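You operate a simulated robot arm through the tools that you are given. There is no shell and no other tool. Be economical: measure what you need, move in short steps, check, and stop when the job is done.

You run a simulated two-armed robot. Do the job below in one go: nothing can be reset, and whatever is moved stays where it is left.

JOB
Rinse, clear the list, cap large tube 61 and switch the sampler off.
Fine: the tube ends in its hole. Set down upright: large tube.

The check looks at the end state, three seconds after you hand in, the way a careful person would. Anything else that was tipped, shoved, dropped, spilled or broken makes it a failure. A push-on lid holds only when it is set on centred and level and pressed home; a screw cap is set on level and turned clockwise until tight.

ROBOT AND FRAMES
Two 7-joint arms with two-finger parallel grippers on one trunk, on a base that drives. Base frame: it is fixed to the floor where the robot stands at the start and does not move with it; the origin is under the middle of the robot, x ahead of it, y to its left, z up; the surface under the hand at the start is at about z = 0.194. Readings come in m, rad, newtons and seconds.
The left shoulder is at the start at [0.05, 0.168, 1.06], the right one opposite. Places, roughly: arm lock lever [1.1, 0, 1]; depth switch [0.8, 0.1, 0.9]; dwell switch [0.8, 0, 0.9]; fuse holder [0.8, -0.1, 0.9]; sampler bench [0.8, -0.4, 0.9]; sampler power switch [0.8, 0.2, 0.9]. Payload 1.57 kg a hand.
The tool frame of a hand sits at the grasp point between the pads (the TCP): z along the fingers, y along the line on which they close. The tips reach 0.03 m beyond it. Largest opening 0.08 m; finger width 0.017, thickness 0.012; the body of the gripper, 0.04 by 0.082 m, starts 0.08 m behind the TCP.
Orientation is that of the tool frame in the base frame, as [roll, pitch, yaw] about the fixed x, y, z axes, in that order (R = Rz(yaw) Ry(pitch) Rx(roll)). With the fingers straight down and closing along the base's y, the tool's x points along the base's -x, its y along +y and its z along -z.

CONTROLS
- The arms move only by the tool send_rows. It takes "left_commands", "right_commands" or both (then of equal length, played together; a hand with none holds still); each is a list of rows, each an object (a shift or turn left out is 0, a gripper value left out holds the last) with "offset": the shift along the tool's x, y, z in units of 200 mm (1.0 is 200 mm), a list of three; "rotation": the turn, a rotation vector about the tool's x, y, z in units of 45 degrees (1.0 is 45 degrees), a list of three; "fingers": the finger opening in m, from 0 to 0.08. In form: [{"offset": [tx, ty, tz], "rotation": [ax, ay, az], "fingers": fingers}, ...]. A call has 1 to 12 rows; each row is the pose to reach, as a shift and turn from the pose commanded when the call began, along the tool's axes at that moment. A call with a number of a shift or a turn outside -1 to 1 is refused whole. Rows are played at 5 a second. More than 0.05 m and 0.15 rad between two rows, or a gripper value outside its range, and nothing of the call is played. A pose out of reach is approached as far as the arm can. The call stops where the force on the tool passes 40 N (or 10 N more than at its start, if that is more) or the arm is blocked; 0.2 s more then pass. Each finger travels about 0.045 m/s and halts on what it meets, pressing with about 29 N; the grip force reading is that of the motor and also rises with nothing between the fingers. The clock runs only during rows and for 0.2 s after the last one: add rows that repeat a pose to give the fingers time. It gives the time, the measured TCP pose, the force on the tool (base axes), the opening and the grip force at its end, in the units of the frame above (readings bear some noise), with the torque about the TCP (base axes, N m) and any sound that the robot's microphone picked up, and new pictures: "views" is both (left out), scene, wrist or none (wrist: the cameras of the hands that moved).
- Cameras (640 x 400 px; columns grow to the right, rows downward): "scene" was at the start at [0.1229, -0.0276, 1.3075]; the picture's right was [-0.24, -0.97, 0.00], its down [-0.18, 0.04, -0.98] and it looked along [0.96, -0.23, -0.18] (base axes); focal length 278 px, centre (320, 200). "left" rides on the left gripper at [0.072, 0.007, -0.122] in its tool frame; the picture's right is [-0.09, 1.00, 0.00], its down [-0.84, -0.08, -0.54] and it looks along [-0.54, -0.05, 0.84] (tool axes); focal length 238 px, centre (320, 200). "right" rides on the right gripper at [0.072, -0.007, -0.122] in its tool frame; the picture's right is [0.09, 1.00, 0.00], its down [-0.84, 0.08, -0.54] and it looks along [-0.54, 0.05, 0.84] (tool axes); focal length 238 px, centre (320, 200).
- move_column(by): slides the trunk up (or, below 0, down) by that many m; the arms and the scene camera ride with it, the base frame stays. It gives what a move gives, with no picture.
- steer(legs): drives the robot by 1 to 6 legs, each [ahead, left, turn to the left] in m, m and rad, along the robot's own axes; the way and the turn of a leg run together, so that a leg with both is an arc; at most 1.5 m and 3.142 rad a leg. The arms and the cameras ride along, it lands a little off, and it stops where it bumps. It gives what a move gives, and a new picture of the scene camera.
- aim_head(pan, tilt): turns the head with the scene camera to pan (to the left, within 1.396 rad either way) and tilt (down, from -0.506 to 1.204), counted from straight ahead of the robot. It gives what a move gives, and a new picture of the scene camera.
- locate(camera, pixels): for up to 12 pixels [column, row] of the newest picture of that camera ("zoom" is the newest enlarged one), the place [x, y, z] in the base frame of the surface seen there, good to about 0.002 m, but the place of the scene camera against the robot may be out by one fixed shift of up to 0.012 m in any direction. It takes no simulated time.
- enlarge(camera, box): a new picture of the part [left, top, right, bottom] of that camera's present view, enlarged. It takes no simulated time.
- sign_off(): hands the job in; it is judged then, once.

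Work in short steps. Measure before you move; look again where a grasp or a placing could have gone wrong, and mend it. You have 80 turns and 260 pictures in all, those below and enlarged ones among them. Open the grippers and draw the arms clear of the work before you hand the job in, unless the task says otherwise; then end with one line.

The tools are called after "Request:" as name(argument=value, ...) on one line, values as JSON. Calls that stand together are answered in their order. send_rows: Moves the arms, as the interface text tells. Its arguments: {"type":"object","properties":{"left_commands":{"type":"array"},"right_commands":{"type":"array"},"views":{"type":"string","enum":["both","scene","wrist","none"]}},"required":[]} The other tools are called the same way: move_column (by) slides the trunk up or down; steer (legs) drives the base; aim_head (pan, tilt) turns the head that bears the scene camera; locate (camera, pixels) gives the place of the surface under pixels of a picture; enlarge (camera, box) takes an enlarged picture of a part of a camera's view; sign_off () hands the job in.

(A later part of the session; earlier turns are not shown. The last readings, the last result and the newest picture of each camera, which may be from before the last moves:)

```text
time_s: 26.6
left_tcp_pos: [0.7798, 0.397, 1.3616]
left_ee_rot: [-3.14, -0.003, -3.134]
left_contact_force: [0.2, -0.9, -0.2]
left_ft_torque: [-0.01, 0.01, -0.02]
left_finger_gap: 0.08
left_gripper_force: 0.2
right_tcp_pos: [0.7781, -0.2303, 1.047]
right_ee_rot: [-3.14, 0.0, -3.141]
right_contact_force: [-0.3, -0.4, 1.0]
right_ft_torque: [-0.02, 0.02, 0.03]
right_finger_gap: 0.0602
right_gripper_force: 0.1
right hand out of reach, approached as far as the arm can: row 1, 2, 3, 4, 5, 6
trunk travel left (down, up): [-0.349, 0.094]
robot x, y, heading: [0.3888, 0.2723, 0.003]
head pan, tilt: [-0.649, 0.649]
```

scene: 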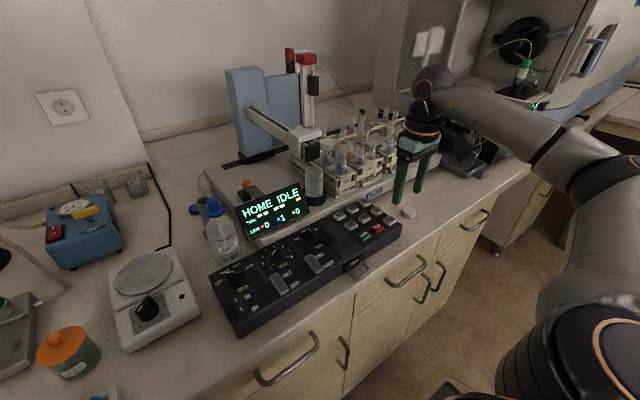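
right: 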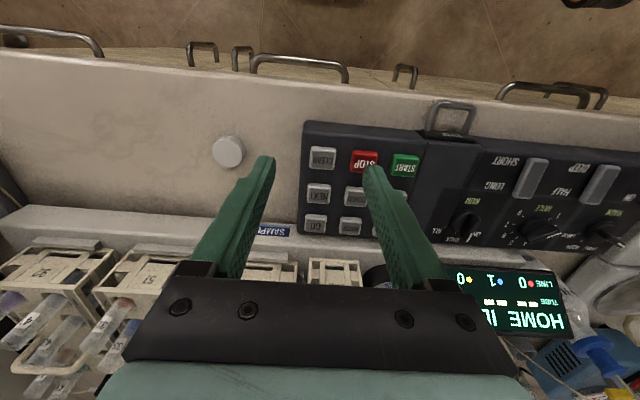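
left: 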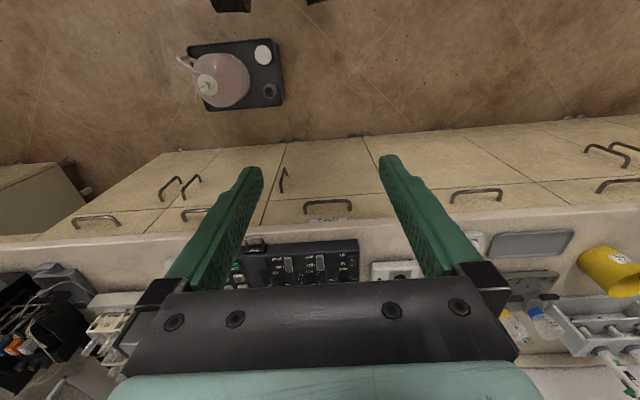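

The cap is out of vertical reach here (limit about 0.48 m from the shoulder). A tilted hand reaches further, so I move the base slightly closer and then use a 0.6 rad tilt.

Request:
steer(legs=[[0.05, -0.03, 0]])

```text
time_s: 27.6
left_tcp_pos: [0.8301, 0.3652, 1.3616]
left_ee_rot: [-3.142, -0.003, -3.137]
left_contact_force: [0.3, -0.4, 0.2]
left_ft_torque: [0.02, 0.07, -0.02]
left_finger_gap: 0.0801
left_gripper_force: 0.1
right_tcp_pos: [0.8281, -0.2592, 1.0459]
right_ee_rot: [3.141, 0.001, -3.139]
right_contact_force: [-0.4, -0.6, -0.6]
right_ft_torque: [0.02, 0.04, -0.01]
right_finger_gap: 0.0598
right_gripper_force: 0.1
trunk travel left (down, up): [-0.349, 0.094]
robot x, y, heading: [0.436, 0.2465, 0.005]
head pan, tilt: [-0.649, 0.649]
```

scene: 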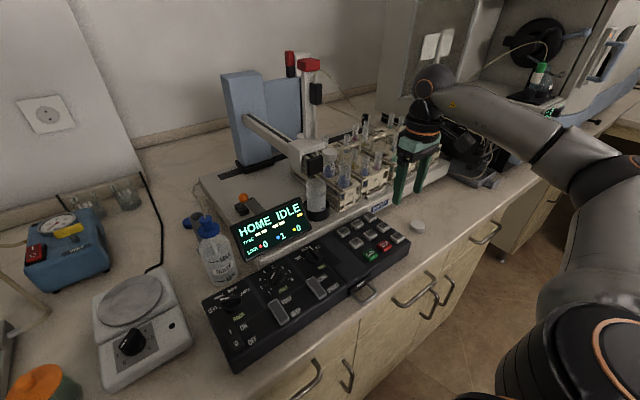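

Base moved fine. I bring the tilted open hand to hover just behind the cap for a close measurement.

Request:
send_rows(right_commands=[{"offset": [0.05, -0.15, 0], "rotation": [0, -0.17, 0], "fingers": 0.06}, {"offset": [0.1, -0.3, 0.0], "rotation": [0, -0.34, 0]}, {"offset": [0.15, -0.38, 0.12], "rotation": [0, -0.51, 0]}, {"offset": [0.2, -0.38, 0.25], "rotation": [0, -0.68, 0]}, {"offset": [0.2, -0.38, 0.35], "rotation": [0, -0.764, 0]}, {"offset": [0.2, -0.38, 0.35], "rotation": [0, -0.764, 0]}])

```text
time_s: 29.0
left_tcp_pos: [0.8287, 0.3654, 1.3617]
left_ee_rot: [-3.14, -0.002, -3.135]
left_contact_force: [0.5, 0.2, 0.7]
left_ft_torque: [-0.08, -0.02, 0.01]
left_finger_gap: 0.08
left_gripper_force: 0.0
right_tcp_pos: [0.8203, -0.2703, 0.988]
right_ee_rot: [-3.134, 0.604, 3.141]
right_contact_force: [0.1, 0.9, 0.0]
right_ft_torque: [-0.01, 0.0, 0.0]
right_finger_gap: 0.0599
right_gripper_force: 0.0
right hand out of reach, approached as far as the arm can: row 1, 2, 3, 4, 5, 6
trunk travel left (down, up): [-0.349, 0.094]
robot x, y, heading: [0.4362, 0.2437, 0.008]
head pan, tilt: [-0.649, 0.649]
```

scene: 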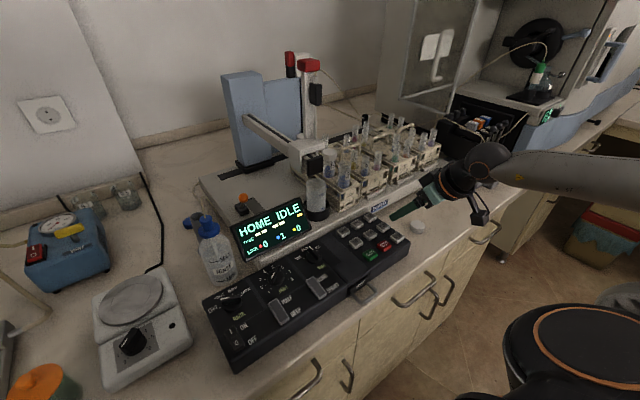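
right: 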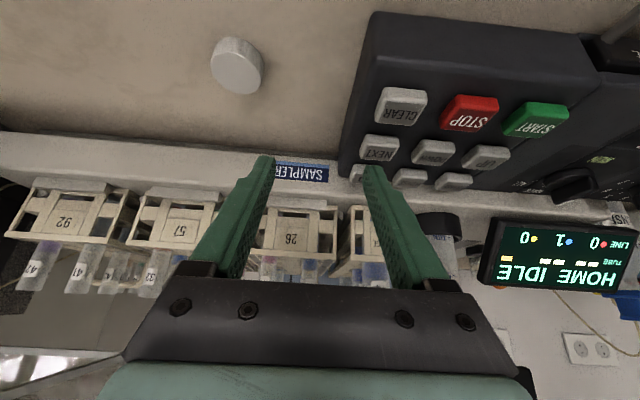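

The hand again stops short at y −0.27: the arm is too far sideways relative to the base heading. I raise the hand, then turn the base right by 0.5 rad so the cap and tube lie ahead of the right arm.

Request:
send_rows(right_commands=[{"offset": [-0.1, 0.1, -0.15]}, {"offset": [-0.2, 0.25, -0.3]}, {"offset": [-0.28, 0.35, -0.41]}], views="none")

Request:
steer(legs=[[0, 0, -0.5]])

Request:
aim_head(pan=-0.2, tilt=0.65)

```text
time_s: 29.8
left_tcp_pos: [0.83, 0.3665, 1.3626]
left_ee_rot: [-3.139, -0.002, -3.134]
left_contact_force: [0.1, 0.3, 0.3]
left_ft_torque: [-0.03, 0.01, 0.0]
left_finger_gap: 0.0799
left_gripper_force: 0.0
right_tcp_pos: [0.8193, -0.1996, 1.0832]
right_ee_rot: [-3.14, 0.599, 3.14]
right_contact_force: [-0.7, 0.7, -0.1]
right_ft_torque: [0.0, -0.03, 0.01]
right_finger_gap: 0.0601
right_gripper_force: 0.1
trunk travel left (down, up): [-0.349, 0.094]
robot x, y, heading: [0.4365, 0.2451, 0.006]
head pan, tilt: [-0.649, 0.649]
```

```text
time_s: 31.6
left_tcp_pos: [0.8409, 0.1607, 1.3624]
left_ee_rot: [-3.141, -0.002, 2.643]
left_contact_force: [-0.3, 0.2, 0.3]
left_ft_torque: [0.01, 0.0, 0.0]
left_finger_gap: 0.0801
left_gripper_force: 0.0
right_tcp_pos: [0.5556, -0.3305, 1.0837]
right_ee_rot: [-3.141, 0.604, 2.638]
right_contact_force: [-0.5, -0.8, -0.1]
right_ft_torque: [-0.02, -0.01, 0.01]
right_finger_gap: 0.06
right_gripper_force: 0.1
trunk travel left (down, up): [-0.349, 0.094]
robot x, y, heading: [0.436, 0.2439, -0.503]
head pan, tilt: [-0.649, 0.649]
```

scene: 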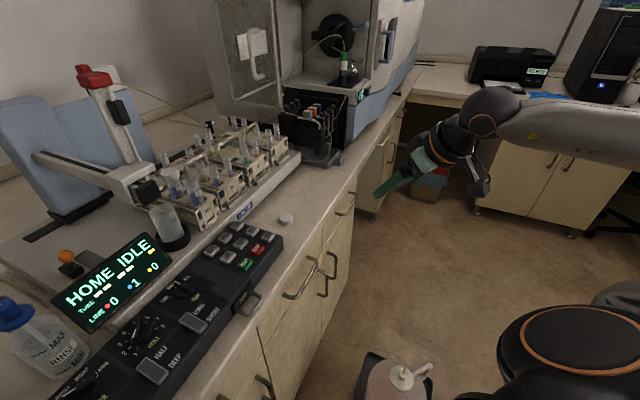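

```text
time_s: 32.5
left_tcp_pos: [0.8405, 0.1603, 1.3615]
left_ee_rot: [-3.14, -0.003, 2.646]
left_contact_force: [-0.2, 0.2, 0.6]
left_ft_torque: [-0.01, 0.03, 0.01]
left_finger_gap: 0.0801
left_gripper_force: 0.0
right_tcp_pos: [0.5563, -0.3294, 1.083]
right_ee_rot: [-3.139, 0.599, 2.638]
right_contact_force: [0.6, -0.6, -0.4]
right_ft_torque: [-0.03, -0.02, 0.0]
right_finger_gap: 0.0597
right_gripper_force: 0.0
trunk travel left (down, up): [-0.349, 0.094]
robot x, y, heading: [0.439, 0.2451, -0.501]
head pan, tilt: [-0.201, 0.649]
```

scene: 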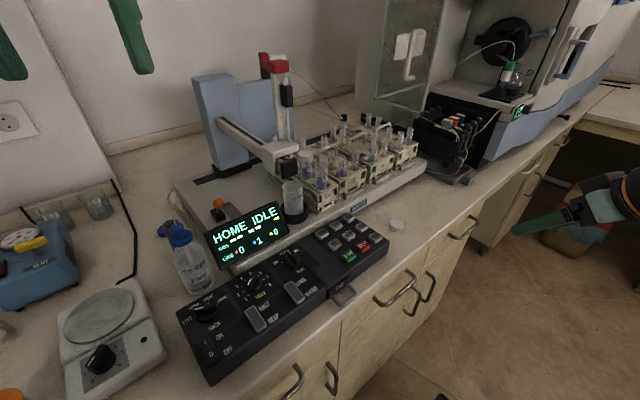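

Turned; now the cap is ahead of the right arm. I move the tilted hand toward the cap (about 85% of the way) for a wrist view.

Request:
send_rows(right_commands=[{"offset": [-0.085, 0.103, 0.15]}, {"offset": [-0.17, 0.206, 0.34]}, {"offset": [-0.255, 0.309, 0.52]}, {"offset": [-0.34, 0.41, 0.68]}, {"offset": [-0.4, 0.48, 0.83]}, {"offset": [-0.425, 0.513, 0.95]}, {"offset": [-0.425, 0.513, 0.95]}])

```text
time_s: 34.1
left_tcp_pos: [0.8397, 0.1608, 1.3622]
left_ee_rot: [-3.139, -0.002, 2.646]
left_contact_force: [0.7, 0.4, 0.5]
left_ft_torque: [-0.01, 0.0, -0.02]
left_finger_gap: 0.0798
left_gripper_force: 0.1
right_tcp_pos: [0.7594, -0.3277, 0.9738]
right_ee_rot: [-3.141, 0.602, 2.637]
right_contact_force: [-0.2, -0.7, 0.2]
right_ft_torque: [-0.02, 0.01, 0.0]
right_finger_gap: 0.0598
right_gripper_force: 0.1
trunk travel left (down, up): [-0.349, 0.094]
robot x, y, heading: [0.4342, 0.2442, -0.501]
head pan, tilt: [-0.201, 0.649]
```

scene: 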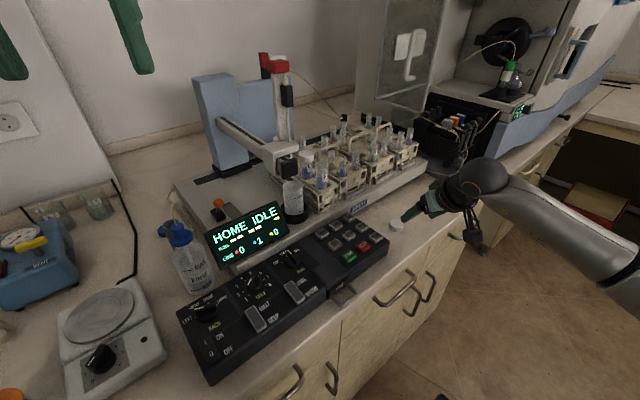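
right: 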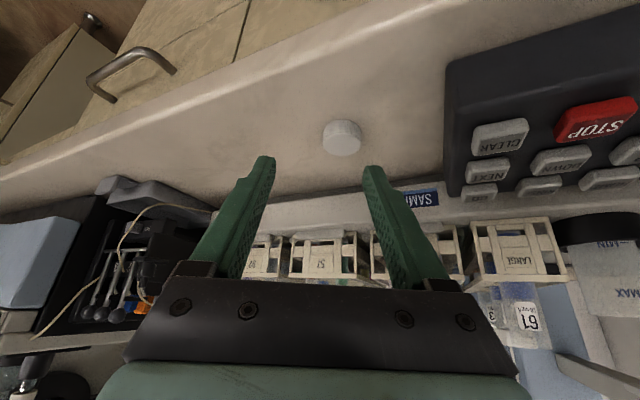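

Reached; the cap is at (342,138). I enlarge to get its edges and the bench height.

Request:
enlarge(camera="right", box=[310, 105, 374, 165])

Request:
locate(camera="right", pixels=[[342, 132], [342, 124], [342, 142], [326, 132], [357, 132], [342, 153], [342, 162], [310, 140], [374, 140], [524, 285], [517, 262]])

```text
6.67 times, centred on (342, 135) of right
```

zoom: 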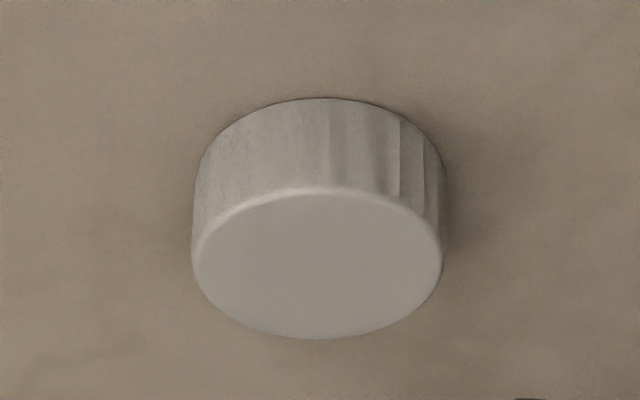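

```text
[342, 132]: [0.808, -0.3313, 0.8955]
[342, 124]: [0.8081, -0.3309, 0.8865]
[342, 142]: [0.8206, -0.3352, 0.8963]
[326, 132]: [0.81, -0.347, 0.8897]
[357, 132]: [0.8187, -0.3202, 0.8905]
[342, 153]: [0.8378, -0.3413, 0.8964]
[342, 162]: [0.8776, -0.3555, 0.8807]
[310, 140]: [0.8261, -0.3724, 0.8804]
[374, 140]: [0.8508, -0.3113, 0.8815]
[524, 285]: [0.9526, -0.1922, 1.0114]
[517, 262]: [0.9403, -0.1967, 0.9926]
```

Cap centre is (0.824,−0.3365), top 0.896, bench 0.880. I lower so the tips straddle it about 3 mm above the bench, then close.

Request:
send_rows(right_commands=[{"offset": [0, 0.119, 0.05]}, {"offset": [-0.005, 0.119, 0.2]}, {"offset": [-0.0155, 0.119, 0.32]}, {"offset": [-0.0155, 0.119, 0.383]}, {"offset": [-0.0155, 0.119, 0.383]}], views="wrist")

Request:
enlarge(camera="scene", box=[370, 190, 450, 250])

```text
time_s: 35.3
left_tcp_pos: [0.8394, 0.1612, 1.3628]
left_ee_rot: [-3.141, -0.002, 2.645]
left_contact_force: [-1.0, 0.5, -0.1]
left_ft_torque: [-0.01, 0.01, 0.0]
left_finger_gap: 0.0802
left_gripper_force: 0.1
right_tcp_pos: [0.8132, -0.3289, 0.9136]
right_ee_rot: [-3.141, 0.602, 2.636]
right_contact_force: [0.5, -0.6, 0.4]
right_ft_torque: [0.02, 0.01, -0.01]
right_finger_gap: 0.0601
right_gripper_force: 0.2
trunk travel left (down, up): [-0.349, 0.094]
robot x, y, heading: [0.4371, 0.245, -0.497]
head pan, tilt: [-0.201, 0.649]
```

right: 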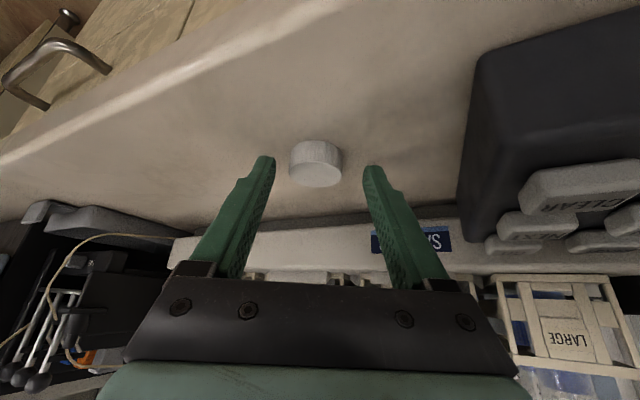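

```text
6.67 times, centred on (410, 220) of scene
```

zoom: 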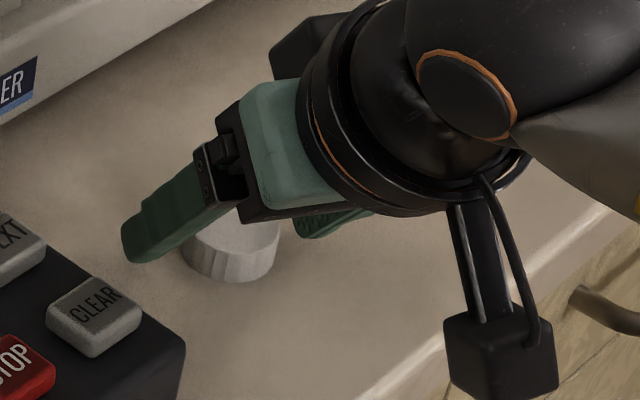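

The cap sits between the tips. I close the fingers and check the gap.

Request:
send_rows(right_commands=[{"fingers": 0.04}, {"fingers": 0.03}, {"fingers": 0.02}, {"fingers": 0.02}, {"fingers": 0.02}], views="wrist")

```text
time_s: 36.5
left_tcp_pos: [0.8396, 0.1606, 1.3622]
left_ee_rot: [-3.14, -0.002, 2.645]
left_contact_force: [1.1, -0.5, 0.1]
left_ft_torque: [0.04, 0.01, -0.01]
left_finger_gap: 0.0802
left_gripper_force: 0.1
right_tcp_pos: [0.8126, -0.3287, 0.9135]
right_ee_rot: [-3.137, 0.603, 2.638]
right_contact_force: [-0.4, -0.1, 0.1]
right_ft_torque: [-0.02, -0.03, -0.01]
right_finger_gap: 0.0319
right_gripper_force: 29.2
trunk travel left (down, up): [-0.349, 0.094]
robot x, y, heading: [0.4367, 0.2459, -0.498]
head pan, tilt: [-0.201, 0.649]
```

right: 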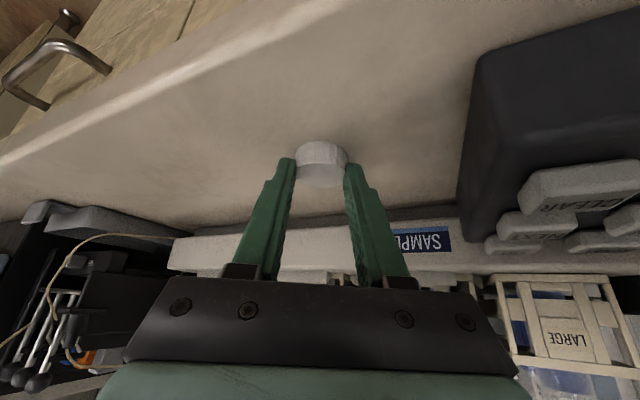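

The gap reads 0.032. I enlarge to check how the cap is held.

Request:
enlarge(camera="right", box=[260, 120, 390, 220])

Request:
enlarge(camera="scene", box=[380, 200, 440, 240])

Request:
locate(camera="right", pixels=[[322, 172], [322, 184], [300, 172], [343, 172], [322, 163], [292, 163], [350, 168]])

```text
4.00 times, centred on (325, 170) of right
```

zoom: 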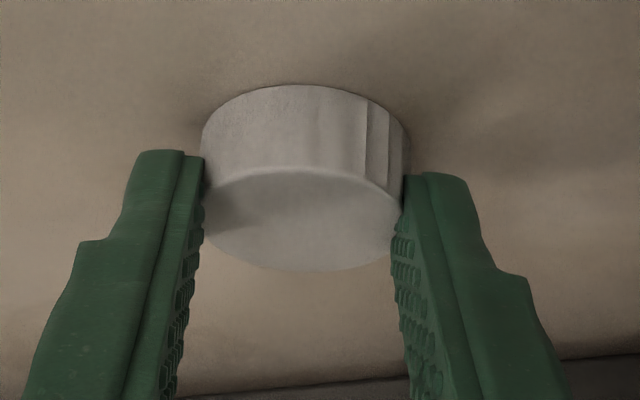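

```text
10.00 times, centred on (410, 220) of scene
```

zoom: 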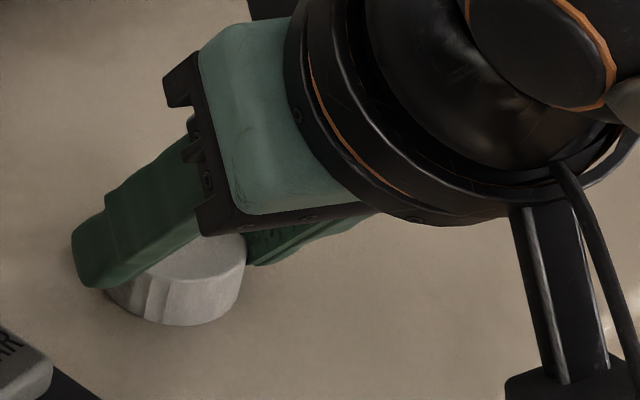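

```text
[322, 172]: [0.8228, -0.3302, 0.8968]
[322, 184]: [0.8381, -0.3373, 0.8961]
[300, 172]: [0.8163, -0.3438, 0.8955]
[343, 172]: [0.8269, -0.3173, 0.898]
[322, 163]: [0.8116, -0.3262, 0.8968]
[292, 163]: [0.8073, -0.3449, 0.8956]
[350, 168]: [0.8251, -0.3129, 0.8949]
```

Good hold across the diameter. I lift straight up 0.2 m and inspect.

Request:
send_rows(right_commands=[{"offset": [-0.05, 0, -0.075]}, {"offset": [-0.17, 0, -0.25]}, {"offset": [-0.3, 0, -0.44]}, {"offset": [-0.43, 0, -0.63]}, {"offset": [-0.565, 0, -0.825]}, {"offset": [-0.565, 0, -0.825]}])

Request:
enlarge(camera="right", box=[260, 120, 390, 220])

Request:
enlarge(camera="scene", box=[270, 110, 450, 230])

```text
time_s: 37.9
left_tcp_pos: [0.8402, 0.1616, 1.3617]
left_ee_rot: [-3.138, -0.002, 2.645]
left_contact_force: [0.3, -0.6, 0.2]
left_ft_torque: [0.0, 0.01, 0.01]
left_finger_gap: 0.0803
left_gripper_force: 0.1
right_tcp_pos: [0.8122, -0.3268, 1.1141]
right_ee_rot: [-3.141, 0.6, 2.639]
right_contact_force: [-0.8, -0.2, 0.3]
right_ft_torque: [-0.03, 0.0, 0.01]
right_finger_gap: 0.0319
right_gripper_force: 28.5
trunk travel left (down, up): [-0.349, 0.094]
robot x, y, heading: [0.4342, 0.2466, -0.499]
head pan, tilt: [-0.201, 0.649]
```

scene: 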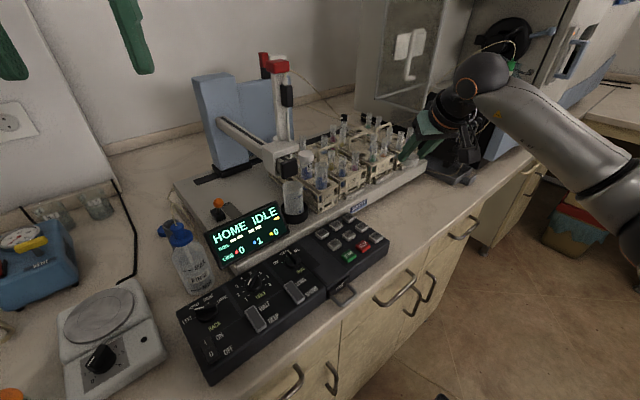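
right: 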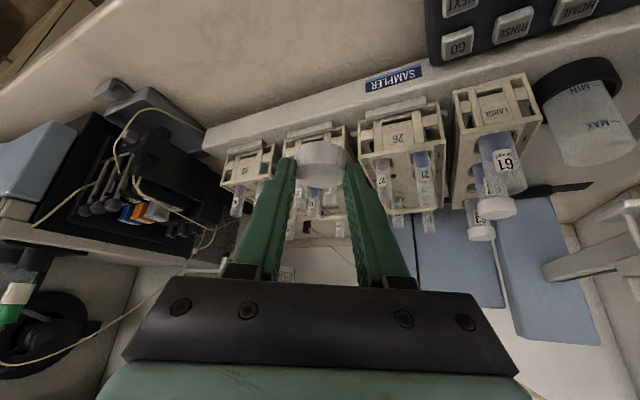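

```text
4.00 times, centred on (325, 170) of right
```

zoom: 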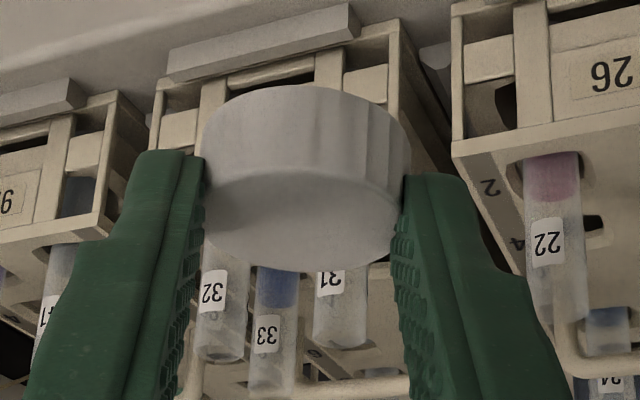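

```text
3.33 times, centred on (360, 170) of scene
```

zoom: 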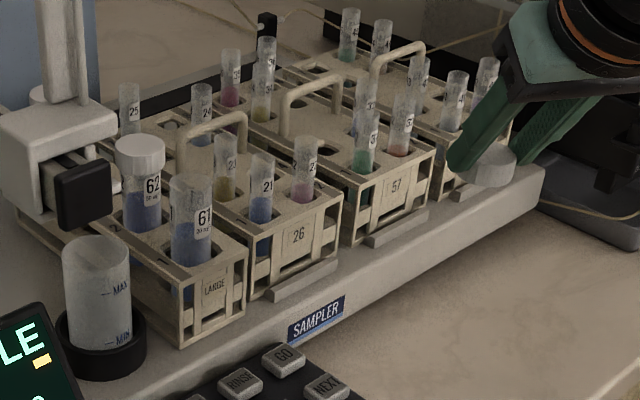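

The cap is held level. I now measure tube 61's rim and 62's cap from the wrist view.

Request:
enlarge(camera="right", box=[450, 120, 550, 245])

Request:
locate(camera="right", pixels=[[497, 201], [481, 205], [514, 200], [497, 213], [502, 160], [483, 160], [520, 158], [505, 188], [518, 185], [492, 188], [480, 236]])

Request:
locate(camera="scene", pixels=[[321, 166], [317, 168], [325, 167], [321, 163], [306, 153], [306, 160], [397, 225]])

```text
3.20 times, centred on (500, 182) of right
```

zoom: 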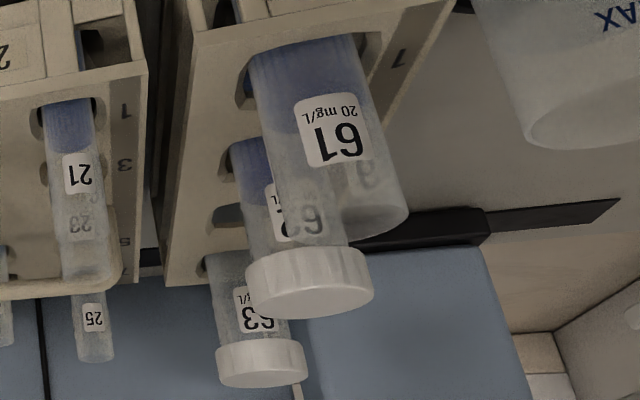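

```text
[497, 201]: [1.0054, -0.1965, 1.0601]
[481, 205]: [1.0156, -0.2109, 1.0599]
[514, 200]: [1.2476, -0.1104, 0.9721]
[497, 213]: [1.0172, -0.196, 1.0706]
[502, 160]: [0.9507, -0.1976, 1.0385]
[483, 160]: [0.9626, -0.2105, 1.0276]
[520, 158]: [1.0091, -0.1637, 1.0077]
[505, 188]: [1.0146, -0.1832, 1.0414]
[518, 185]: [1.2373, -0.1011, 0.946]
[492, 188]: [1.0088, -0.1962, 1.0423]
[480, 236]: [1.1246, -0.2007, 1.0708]
```

```text
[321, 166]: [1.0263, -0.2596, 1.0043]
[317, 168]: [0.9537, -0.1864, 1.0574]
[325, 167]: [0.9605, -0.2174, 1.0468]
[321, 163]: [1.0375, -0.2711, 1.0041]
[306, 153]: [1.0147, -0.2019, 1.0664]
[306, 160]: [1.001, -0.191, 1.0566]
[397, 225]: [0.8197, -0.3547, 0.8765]
```

Tube 61's axis is near (0.962,−0.195) with rim about z 1.067; 62's cap centre near (1.02,−0.196). I raise the trunk for reach and bring the cap in front of and above tube 61.

Request:
move_column(by=0.09)

Request:
send_rows(right_commands=[{"offset": [0.03, 0.18, 0.03]}, {"offset": [0.07, 0.37, 0.07]}, {"offset": [0.12, 0.56, 0.13]}, {"offset": [0.18, 0.75, 0.2]}, {"offset": [0.234, 0.936, 0.288]}, {"offset": [0.234, 0.936, 0.288]}])

Request:
enlarge(camera="right", box=[240, 100, 440, 290])

```text
time_s: 39.2
left_tcp_pos: [0.8405, 0.1607, 1.4517]
left_ee_rot: [-3.14, -0.001, 2.644]
left_contact_force: [0.2, 1.0, -0.3]
left_ft_torque: [-0.01, 0.02, 0.0]
left_finger_gap: 0.0798
left_gripper_force: 0.1
right_tcp_pos: [0.814, -0.3279, 1.2029]
right_ee_rot: [-3.141, 0.6, 2.637]
right_contact_force: [-0.1, 0.0, -0.1]
right_ft_torque: [0.01, 0.04, -0.01]
right_finger_gap: 0.0317
right_gripper_force: 29.0
trunk travel left (down, up): [-0.439, 0.004]
robot x, y, heading: [0.433, 0.2462, -0.503]
head pan, tilt: [-0.201, 0.649]
```

```text
time_s: 40.6
left_tcp_pos: [0.8401, 0.1598, 1.4527]
left_ee_rot: [3.141, -0.001, 2.645]
left_contact_force: [0.5, -0.9, -0.1]
left_ft_torque: [-0.01, -0.02, 0.0]
left_finger_gap: 0.0803
left_gripper_force: 0.1
right_tcp_pos: [0.8988, -0.1587, 1.1299]
right_ee_rot: [-3.139, 0.601, 2.636]
right_contact_force: [0.6, 0.5, -0.3]
right_ft_torque: [-0.02, 0.0, -0.03]
right_finger_gap: 0.0315
right_gripper_force: 29.4
trunk travel left (down, up): [-0.439, 0.004]
robot x, y, heading: [0.4371, 0.2467, -0.497]
head pan, tilt: [-0.201, 0.649]
```

scene: 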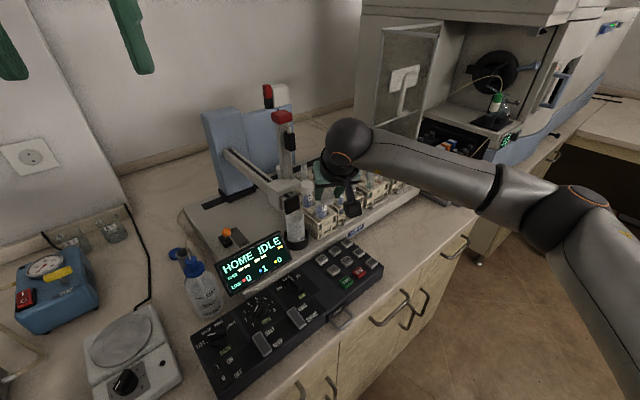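
right: 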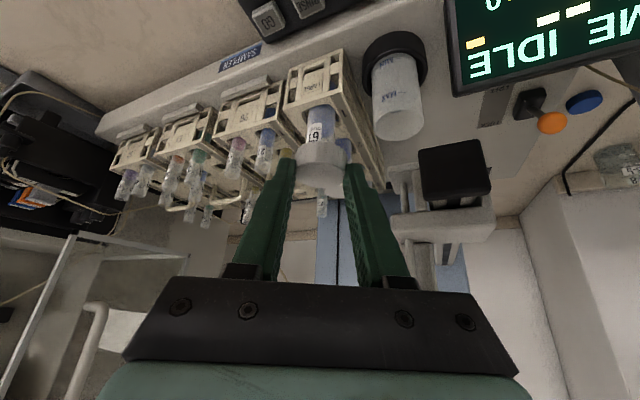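

```text
2.11 times, centred on (340, 195) of right
```

zoom: 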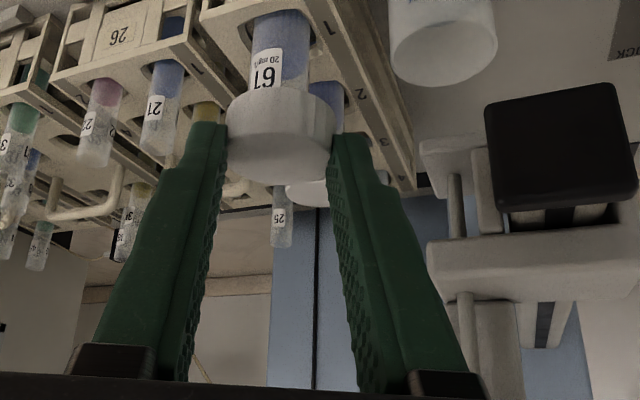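

The tube is right behind the cap. I measure its visible surface points in this view and from the scene camera.

Request:
locate(camera="right", pixels=[[321, 128], [321, 120], [310, 128], [332, 128], [315, 136], [325, 136], [321, 112]])

Request:
enlarge(camera="scene", box=[280, 150, 380, 240])

Request:
enlarge(camera="left", box=[0, 0, 640, 400])

```text
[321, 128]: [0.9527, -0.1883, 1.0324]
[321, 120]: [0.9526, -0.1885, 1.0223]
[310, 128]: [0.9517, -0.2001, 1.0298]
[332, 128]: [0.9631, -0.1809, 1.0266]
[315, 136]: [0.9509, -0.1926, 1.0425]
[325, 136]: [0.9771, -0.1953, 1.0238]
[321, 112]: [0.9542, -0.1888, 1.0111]
```

```text
4.44 times, centred on (330, 195) of scene
```

zoom: 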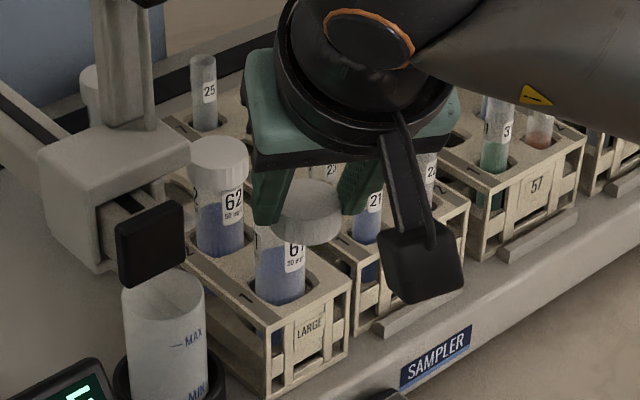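

```text
1.00 times, centred on (320, 200) of left (not enlarged: the box is as wide or as high as the picture)
```

zoom: 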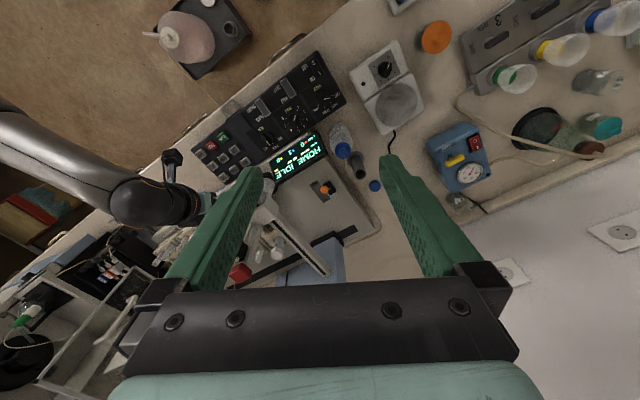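

Fitting the surface points gives tube axis (0.966,−0.196), radius 0.015. The cap axis lies 14 mm ahead of the TCP. I move over the tube while turning the hand left to yaw ≈ +0.1, so there is room to turn clockwise.

Request:
send_rows(right_commands=[{"offset": [-0.05, -0.008, 0.04], "rotation": [-0.086, 0, -0.126]}, {"offset": [-0.1, -0.016, 0.08], "rotation": [-0.173, 0, -0.252]}, {"offset": [-0.15, -0.024, 0.125], "rotation": [-0.259, 0, -0.378]}, {"offset": [-0.2, -0.032, 0.166], "rotation": [-0.346, 0, -0.504]}, {"offset": [-0.25, -0.0405, 0.208], "rotation": [-0.432, 0, -0.63]}, {"offset": [-0.25, -0.0405, 0.208], "rotation": [-0.432, 0, -0.63]}])

Request:
enlarge(camera="right", box=[240, 80, 400, 200])

Request:
enlarge(camera="scene", box=[280, 150, 380, 240])

```text
time_s: 42.0
left_tcp_pos: [0.8392, 0.1611, 1.4519]
left_ee_rot: [-3.14, -0.001, 2.645]
left_contact_force: [-0.4, 0.5, 0.2]
left_ft_torque: [0.01, 0.0, 0.0]
left_finger_gap: 0.0799
left_gripper_force: 0.0
right_tcp_pos: [0.9456, -0.196, 1.1242]
right_ee_rot: [-3.14, 0.601, -3.106]
right_contact_force: [-1.0, 0.5, 1.1]
right_ft_torque: [-0.01, -0.04, 0.02]
right_finger_gap: 0.0321
right_gripper_force: 28.7
right hand out of reach, approached as far as the arm can: row 5, 6
trunk travel left (down, up): [-0.439, 0.004]
robot x, y, heading: [0.4355, 0.2453, -0.499]
head pan, tilt: [-0.201, 0.649]
```

scene: 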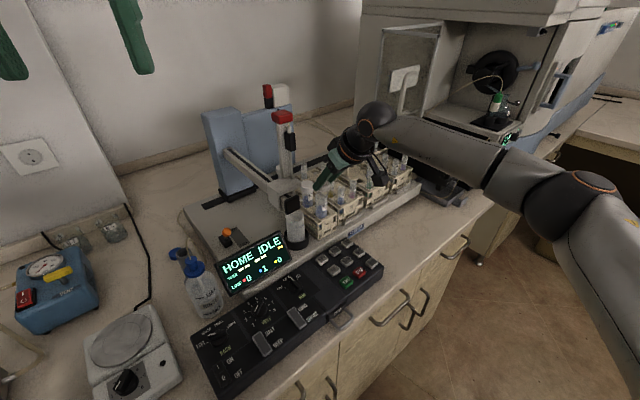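
right: 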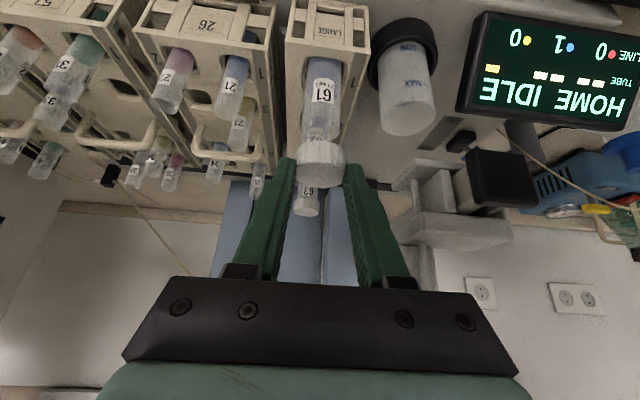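

```text
3.33 times, centred on (320, 140) of right
```

zoom: 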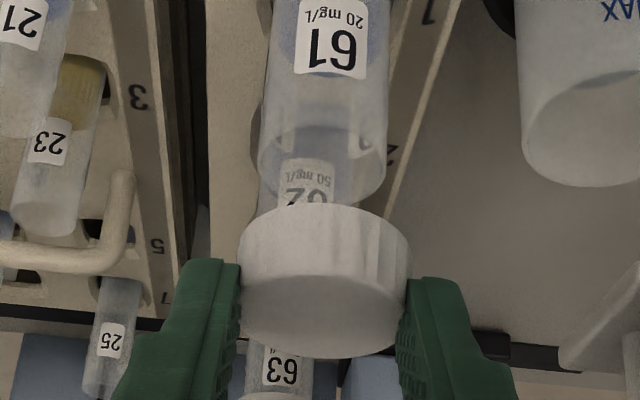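

```text
4.44 times, centred on (330, 195) of scene
```

zoom: 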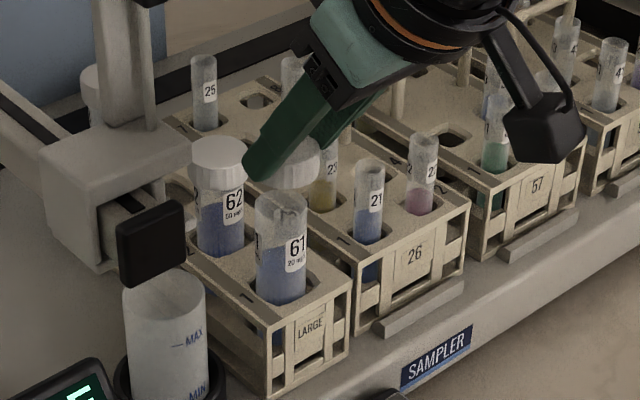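

The rim now projects to (0.965,−0.197,1.063), agreeing with the fit. The arm stopped at yaw 0.036; I lower to just above the rim and centre the cap at yaw 0.

Request:
send_rows(right_commands=[{"offset": [0.0523, 0, 0.0763], "rotation": [0.026, 0, 0.038]}, {"offset": [0.029, -0.002, 0.0925], "rotation": [0.026, 0, 0.038]}, {"offset": [0.029, -0.002, 0.0925], "rotation": [0.026, 0, 0.038]}], views="wrist")

Request:
enlarge(camera="right", box=[240, 80, 400, 200])

Request:
enlarge(camera="scene", box=[280, 150, 380, 240])

```text
time_s: 42.8
left_tcp_pos: [0.8396, 0.1596, 1.4518]
left_ee_rot: [-3.14, -0.002, 2.643]
left_contact_force: [-0.1, -0.2, 0.0]
left_ft_torque: [-0.01, -0.01, 0.03]
left_finger_gap: 0.0801
left_gripper_force: 0.0
right_tcp_pos: [0.9517, -0.1944, 1.1064]
right_ee_rot: [-3.139, 0.599, 3.141]
right_contact_force: [-0.2, -0.4, -0.7]
right_ft_torque: [0.02, 0.0, 0.01]
right_finger_gap: 0.0319
right_gripper_force: 29.3
trunk travel left (down, up): [-0.439, 0.004]
robot x, y, heading: [0.4383, 0.2459, -0.501]
head pan, tilt: [-0.201, 0.649]
```

right: 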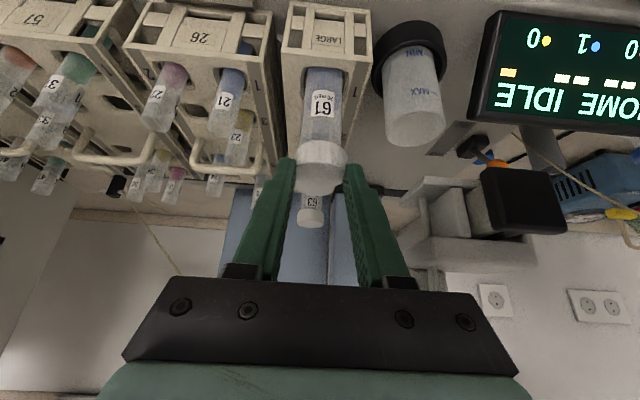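

```text
3.33 times, centred on (320, 140) of right
```

zoom: 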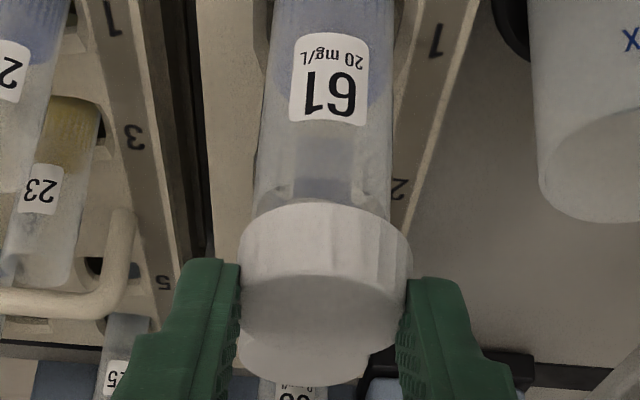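

```text
4.44 times, centred on (330, 195) of scene
```

zoom: 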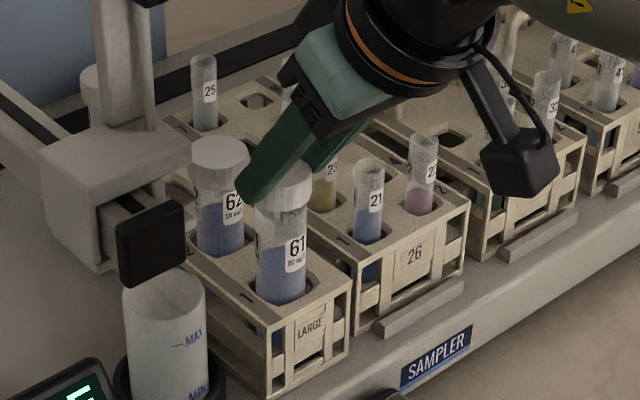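

Laterally the cap is ~1 mm to +y of the tube; I correct that and lower 12 mm slowly until it touches.

Request:
send_rows(right_commands=[{"offset": [0, -0.0075, 0]}, {"offset": [0.0113, -0.0075, 0.0165]}, {"offset": [0.0226, -0.0075, 0.033]}, {"offset": [0.0283, -0.0075, 0.0413]}, {"offset": [0.034, -0.0075, 0.0495]}, {"offset": [0.034, -0.0075, 0.0495]}], views="wrist")

Request:
enlarge(camera="right", box=[240, 80, 400, 200])

Request:
enlarge(camera="scene", box=[310, 170, 370, 220])

```text
time_s: 44.2
left_tcp_pos: [0.8407, 0.1611, 1.4522]
left_ee_rot: [-3.14, -0.003, 2.643]
left_contact_force: [0.4, 0.0, 0.8]
left_ft_torque: [0.01, 0.02, 0.03]
left_finger_gap: 0.08
left_gripper_force: 0.1
right_tcp_pos: [0.9506, -0.1962, 1.0928]
right_ee_rot: [-3.139, 0.601, 3.14]
right_contact_force: [-0.3, 0.2, 0.5]
right_ft_torque: [-0.02, 0.01, -0.01]
right_finger_gap: 0.032
right_gripper_force: 29.2
trunk travel left (down, up): [-0.439, 0.004]
robot x, y, heading: [0.4352, 0.2436, -0.503]
head pan, tilt: [-0.201, 0.649]
```

right: 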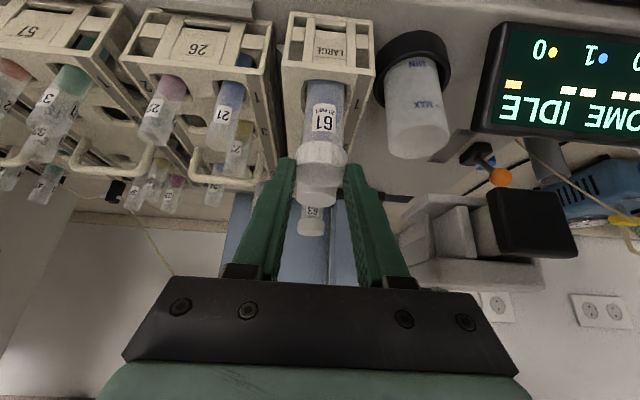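

```text
3.33 times, centred on (320, 140) of right
```

zoom: 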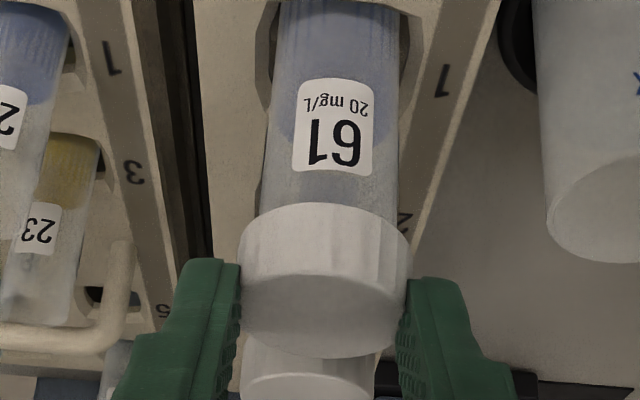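

```text
8.00 times, centred on (340, 195) of scene
```

zoom: 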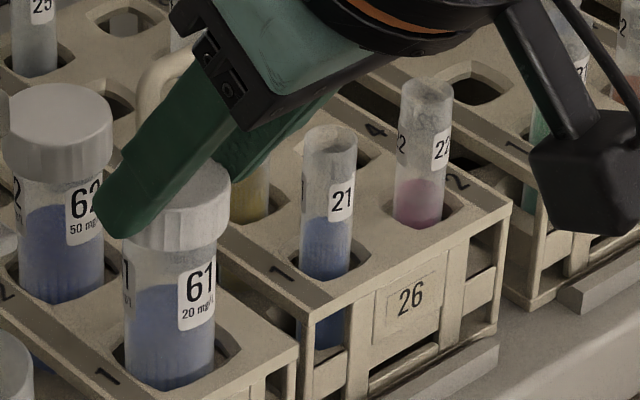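

No force yet; cap top is about 5 mm above 62's level. I lower a further 5 mm in 1 mm steps, watching the force.

Request:
send_rows(right_commands=[{"offset": [0.0028, 0, 0.0041]}, {"offset": [0.0056, 0, 0.0083]}, {"offset": [0.0085, 0, 0.0124]}, {"offset": [0.0113, 0, 0.0165]}, {"offset": [0.0141, 0, 0.0206]}], views="none")

Request:
enlarge(camera="scene", box=[310, 170, 370, 220])

```text
time_s: 45.4
left_tcp_pos: [0.8393, 0.1609, 1.4514]
left_ee_rot: [-3.139, 0.0, 2.644]
left_contact_force: [1.1, 0.5, -0.3]
left_ft_torque: [-0.01, 0.0, -0.02]
left_finger_gap: 0.0801
left_gripper_force: 0.1
right_tcp_pos: [0.9511, -0.197, 1.0902]
right_ee_rot: [-3.139, 0.603, 3.14]
right_contact_force: [-1.4, -0.7, 3.3]
right_ft_torque: [-0.12, 0.09, 0.05]
right_finger_gap: 0.0318
right_gripper_force: 29.2
trunk travel left (down, up): [-0.439, 0.004]
robot x, y, heading: [0.4394, 0.2436, -0.505]
head pan, tilt: [-0.201, 0.649]
```

```text
8.00 times, centred on (340, 195) of scene
```

zoom: 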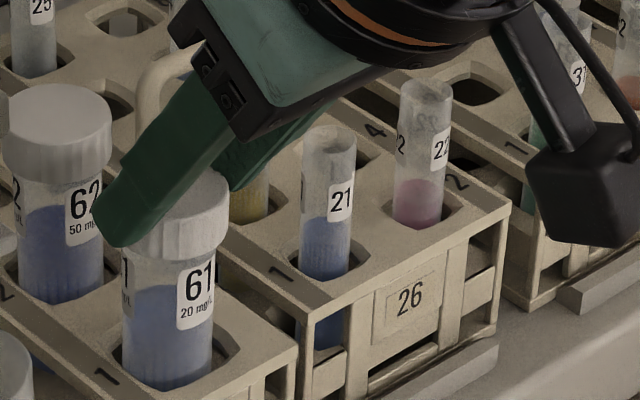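

Contact felt (3.3 N). I turn the cap clockwise ~0.5 rad about its own axis with slight downward feed, limited so the hand stays clear of the sampler column.

Request:
send_rows(right_commands=[{"offset": [-0.0001, 0.0107, 0.0013], "rotation": [0.1064, 0, 0.1555]}, {"offset": [-0.0015, 0.0212, 0.0035], "rotation": [0.2128, 0, 0.311]}, {"offset": [-0.0042, 0.031, 0.0065], "rotation": [0.3192, 0, 0.4665]}, {"offset": [-0.006, 0.036, 0.0085], "rotation": [0.37, 0, 0.54]}, {"offset": [-0.006, 0.036, 0.0085], "rotation": [0.37, 0, 0.54]}])

Request:
enlarge(camera="scene", box=[290, 140, 380, 230])

Request:
enlarge(camera="right", box=[240, 80, 400, 200])

```text
time_s: 46.6
left_tcp_pos: [0.8391, 0.161, 1.4527]
left_ee_rot: [-3.139, -0.001, 2.644]
left_contact_force: [-0.6, -0.7, -0.5]
left_ft_torque: [0.01, 0.06, -0.03]
left_finger_gap: 0.08
left_gripper_force: 0.1
right_tcp_pos: [0.9542, -0.1877, 1.0904]
right_ee_rot: [3.141, 0.604, 2.626]
right_contact_force: [0.2, 0.7, 11.8]
right_ft_torque: [-0.12, -0.2, 0.0]
right_finger_gap: 0.0318
right_gripper_force: 28.5
trunk travel left (down, up): [-0.439, 0.004]
robot x, y, heading: [0.438, 0.2442, -0.503]
head pan, tilt: [-0.201, 0.649]
```

scene: 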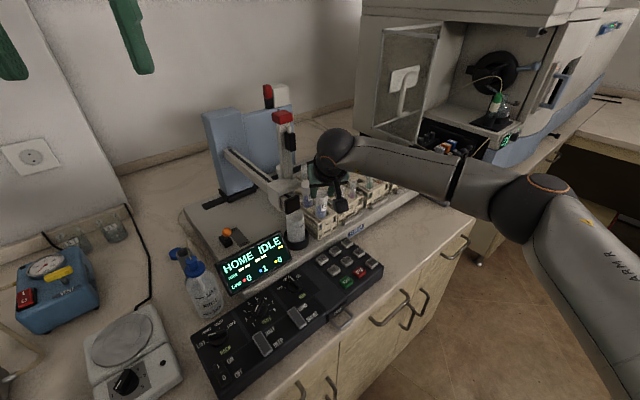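
right: 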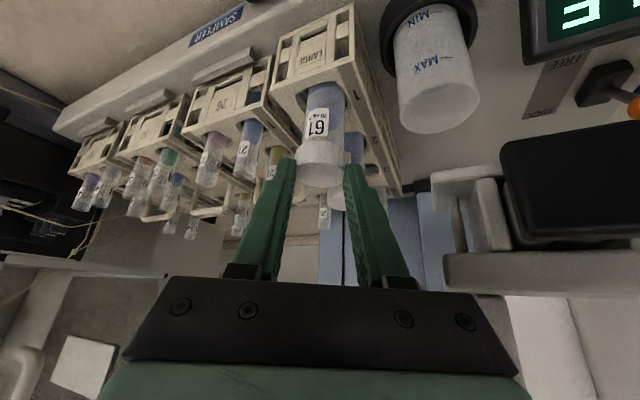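

```text
4.44 times, centred on (335, 185) of scene
```

zoom: 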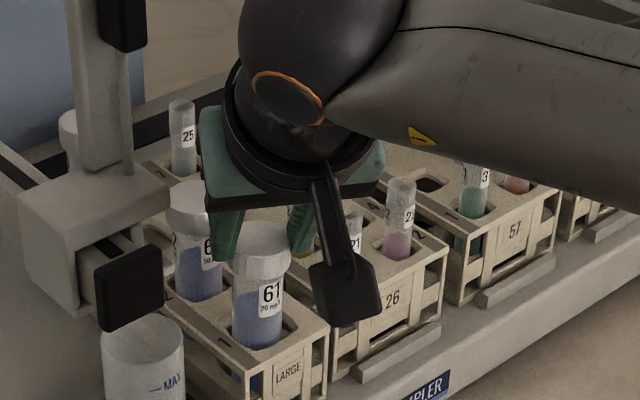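

```text
3.33 times, centred on (320, 140) of right
```

zoom: 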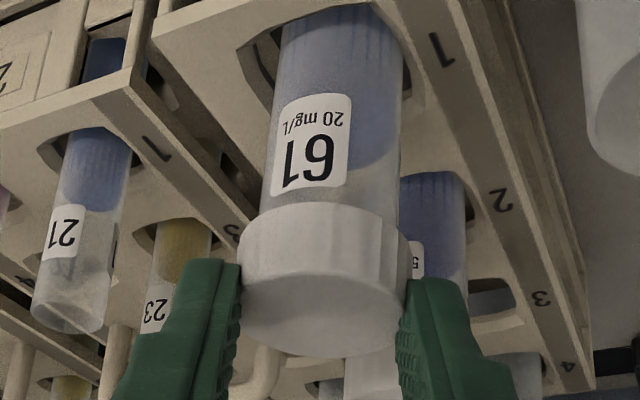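

The cap top is still ~3 mm above 62's level and, judging by label 61, the tube turned along with the cap. I test whether it is a push-on lid by pressing straight down in small steps (stop at 40 N).

Request:
send_rows(right_commands=[{"offset": [0.0028, 0, 0.0041]}, {"offset": [0.0056, 0, 0.0083]}, {"offset": [0.0085, 0, 0.0124]}, {"offset": [0.0113, 0, 0.0165]}, {"offset": [0.0141, 0, 0.0206]}, {"offset": [0.0141, 0, 0.0206]}], views="wrist")

Request:
enlarge(camera="scene", box=[300, 170, 350, 220])

Request:
enlarge(camera="right", box=[240, 80, 400, 200])

```text
time_s: 48.0
left_tcp_pos: [0.8372, 0.163, 1.4532]
left_ee_rot: [3.141, -0.001, 2.643]
left_contact_force: [0.5, -0.1, -0.6]
left_ft_torque: [0.01, 0.0, -0.02]
left_finger_gap: 0.0799
left_gripper_force: 0.0
right_tcp_pos: [0.952, -0.1873, 1.0871]
right_ee_rot: [3.141, 0.611, 2.625]
right_contact_force: [-2.0, 1.7, 22.6]
right_ft_torque: [-0.1, -0.16, 0.0]
right_finger_gap: 0.0315
right_gripper_force: 29.2
trunk travel left (down, up): [-0.439, 0.004]
robot x, y, heading: [0.4353, 0.2461, -0.501]
head pan, tilt: [-0.201, 0.649]
```

right: 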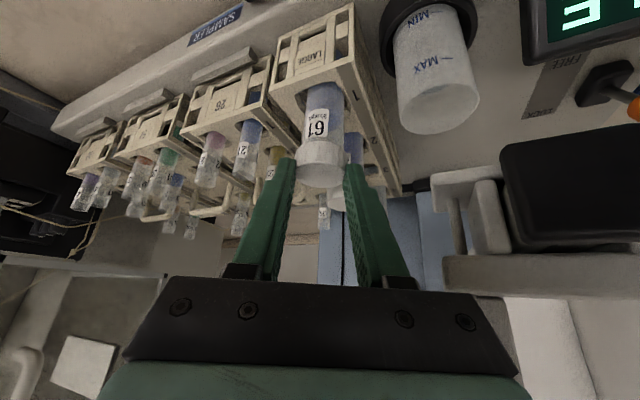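

```text
8.00 times, centred on (325, 195) of scene
```

zoom: 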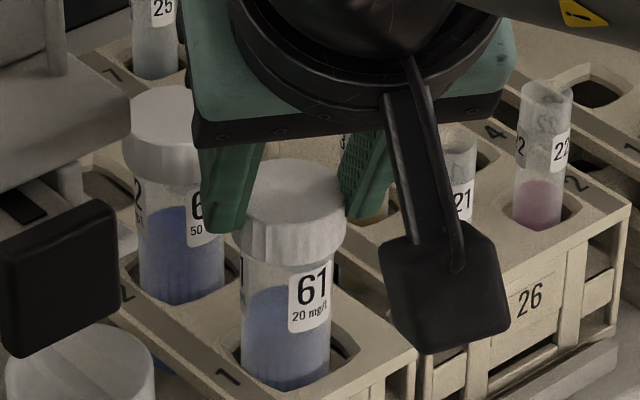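

```text
3.33 times, centred on (320, 140) of right
```

zoom: 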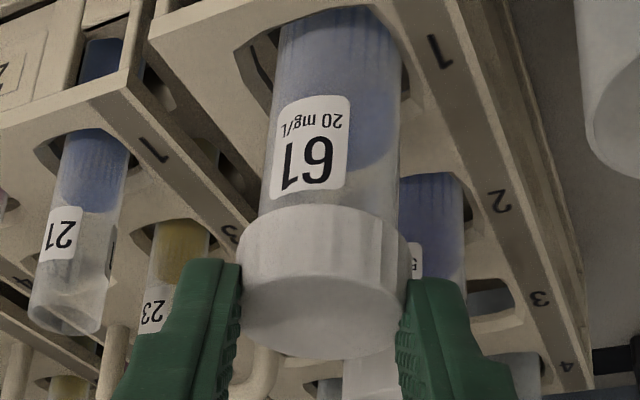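

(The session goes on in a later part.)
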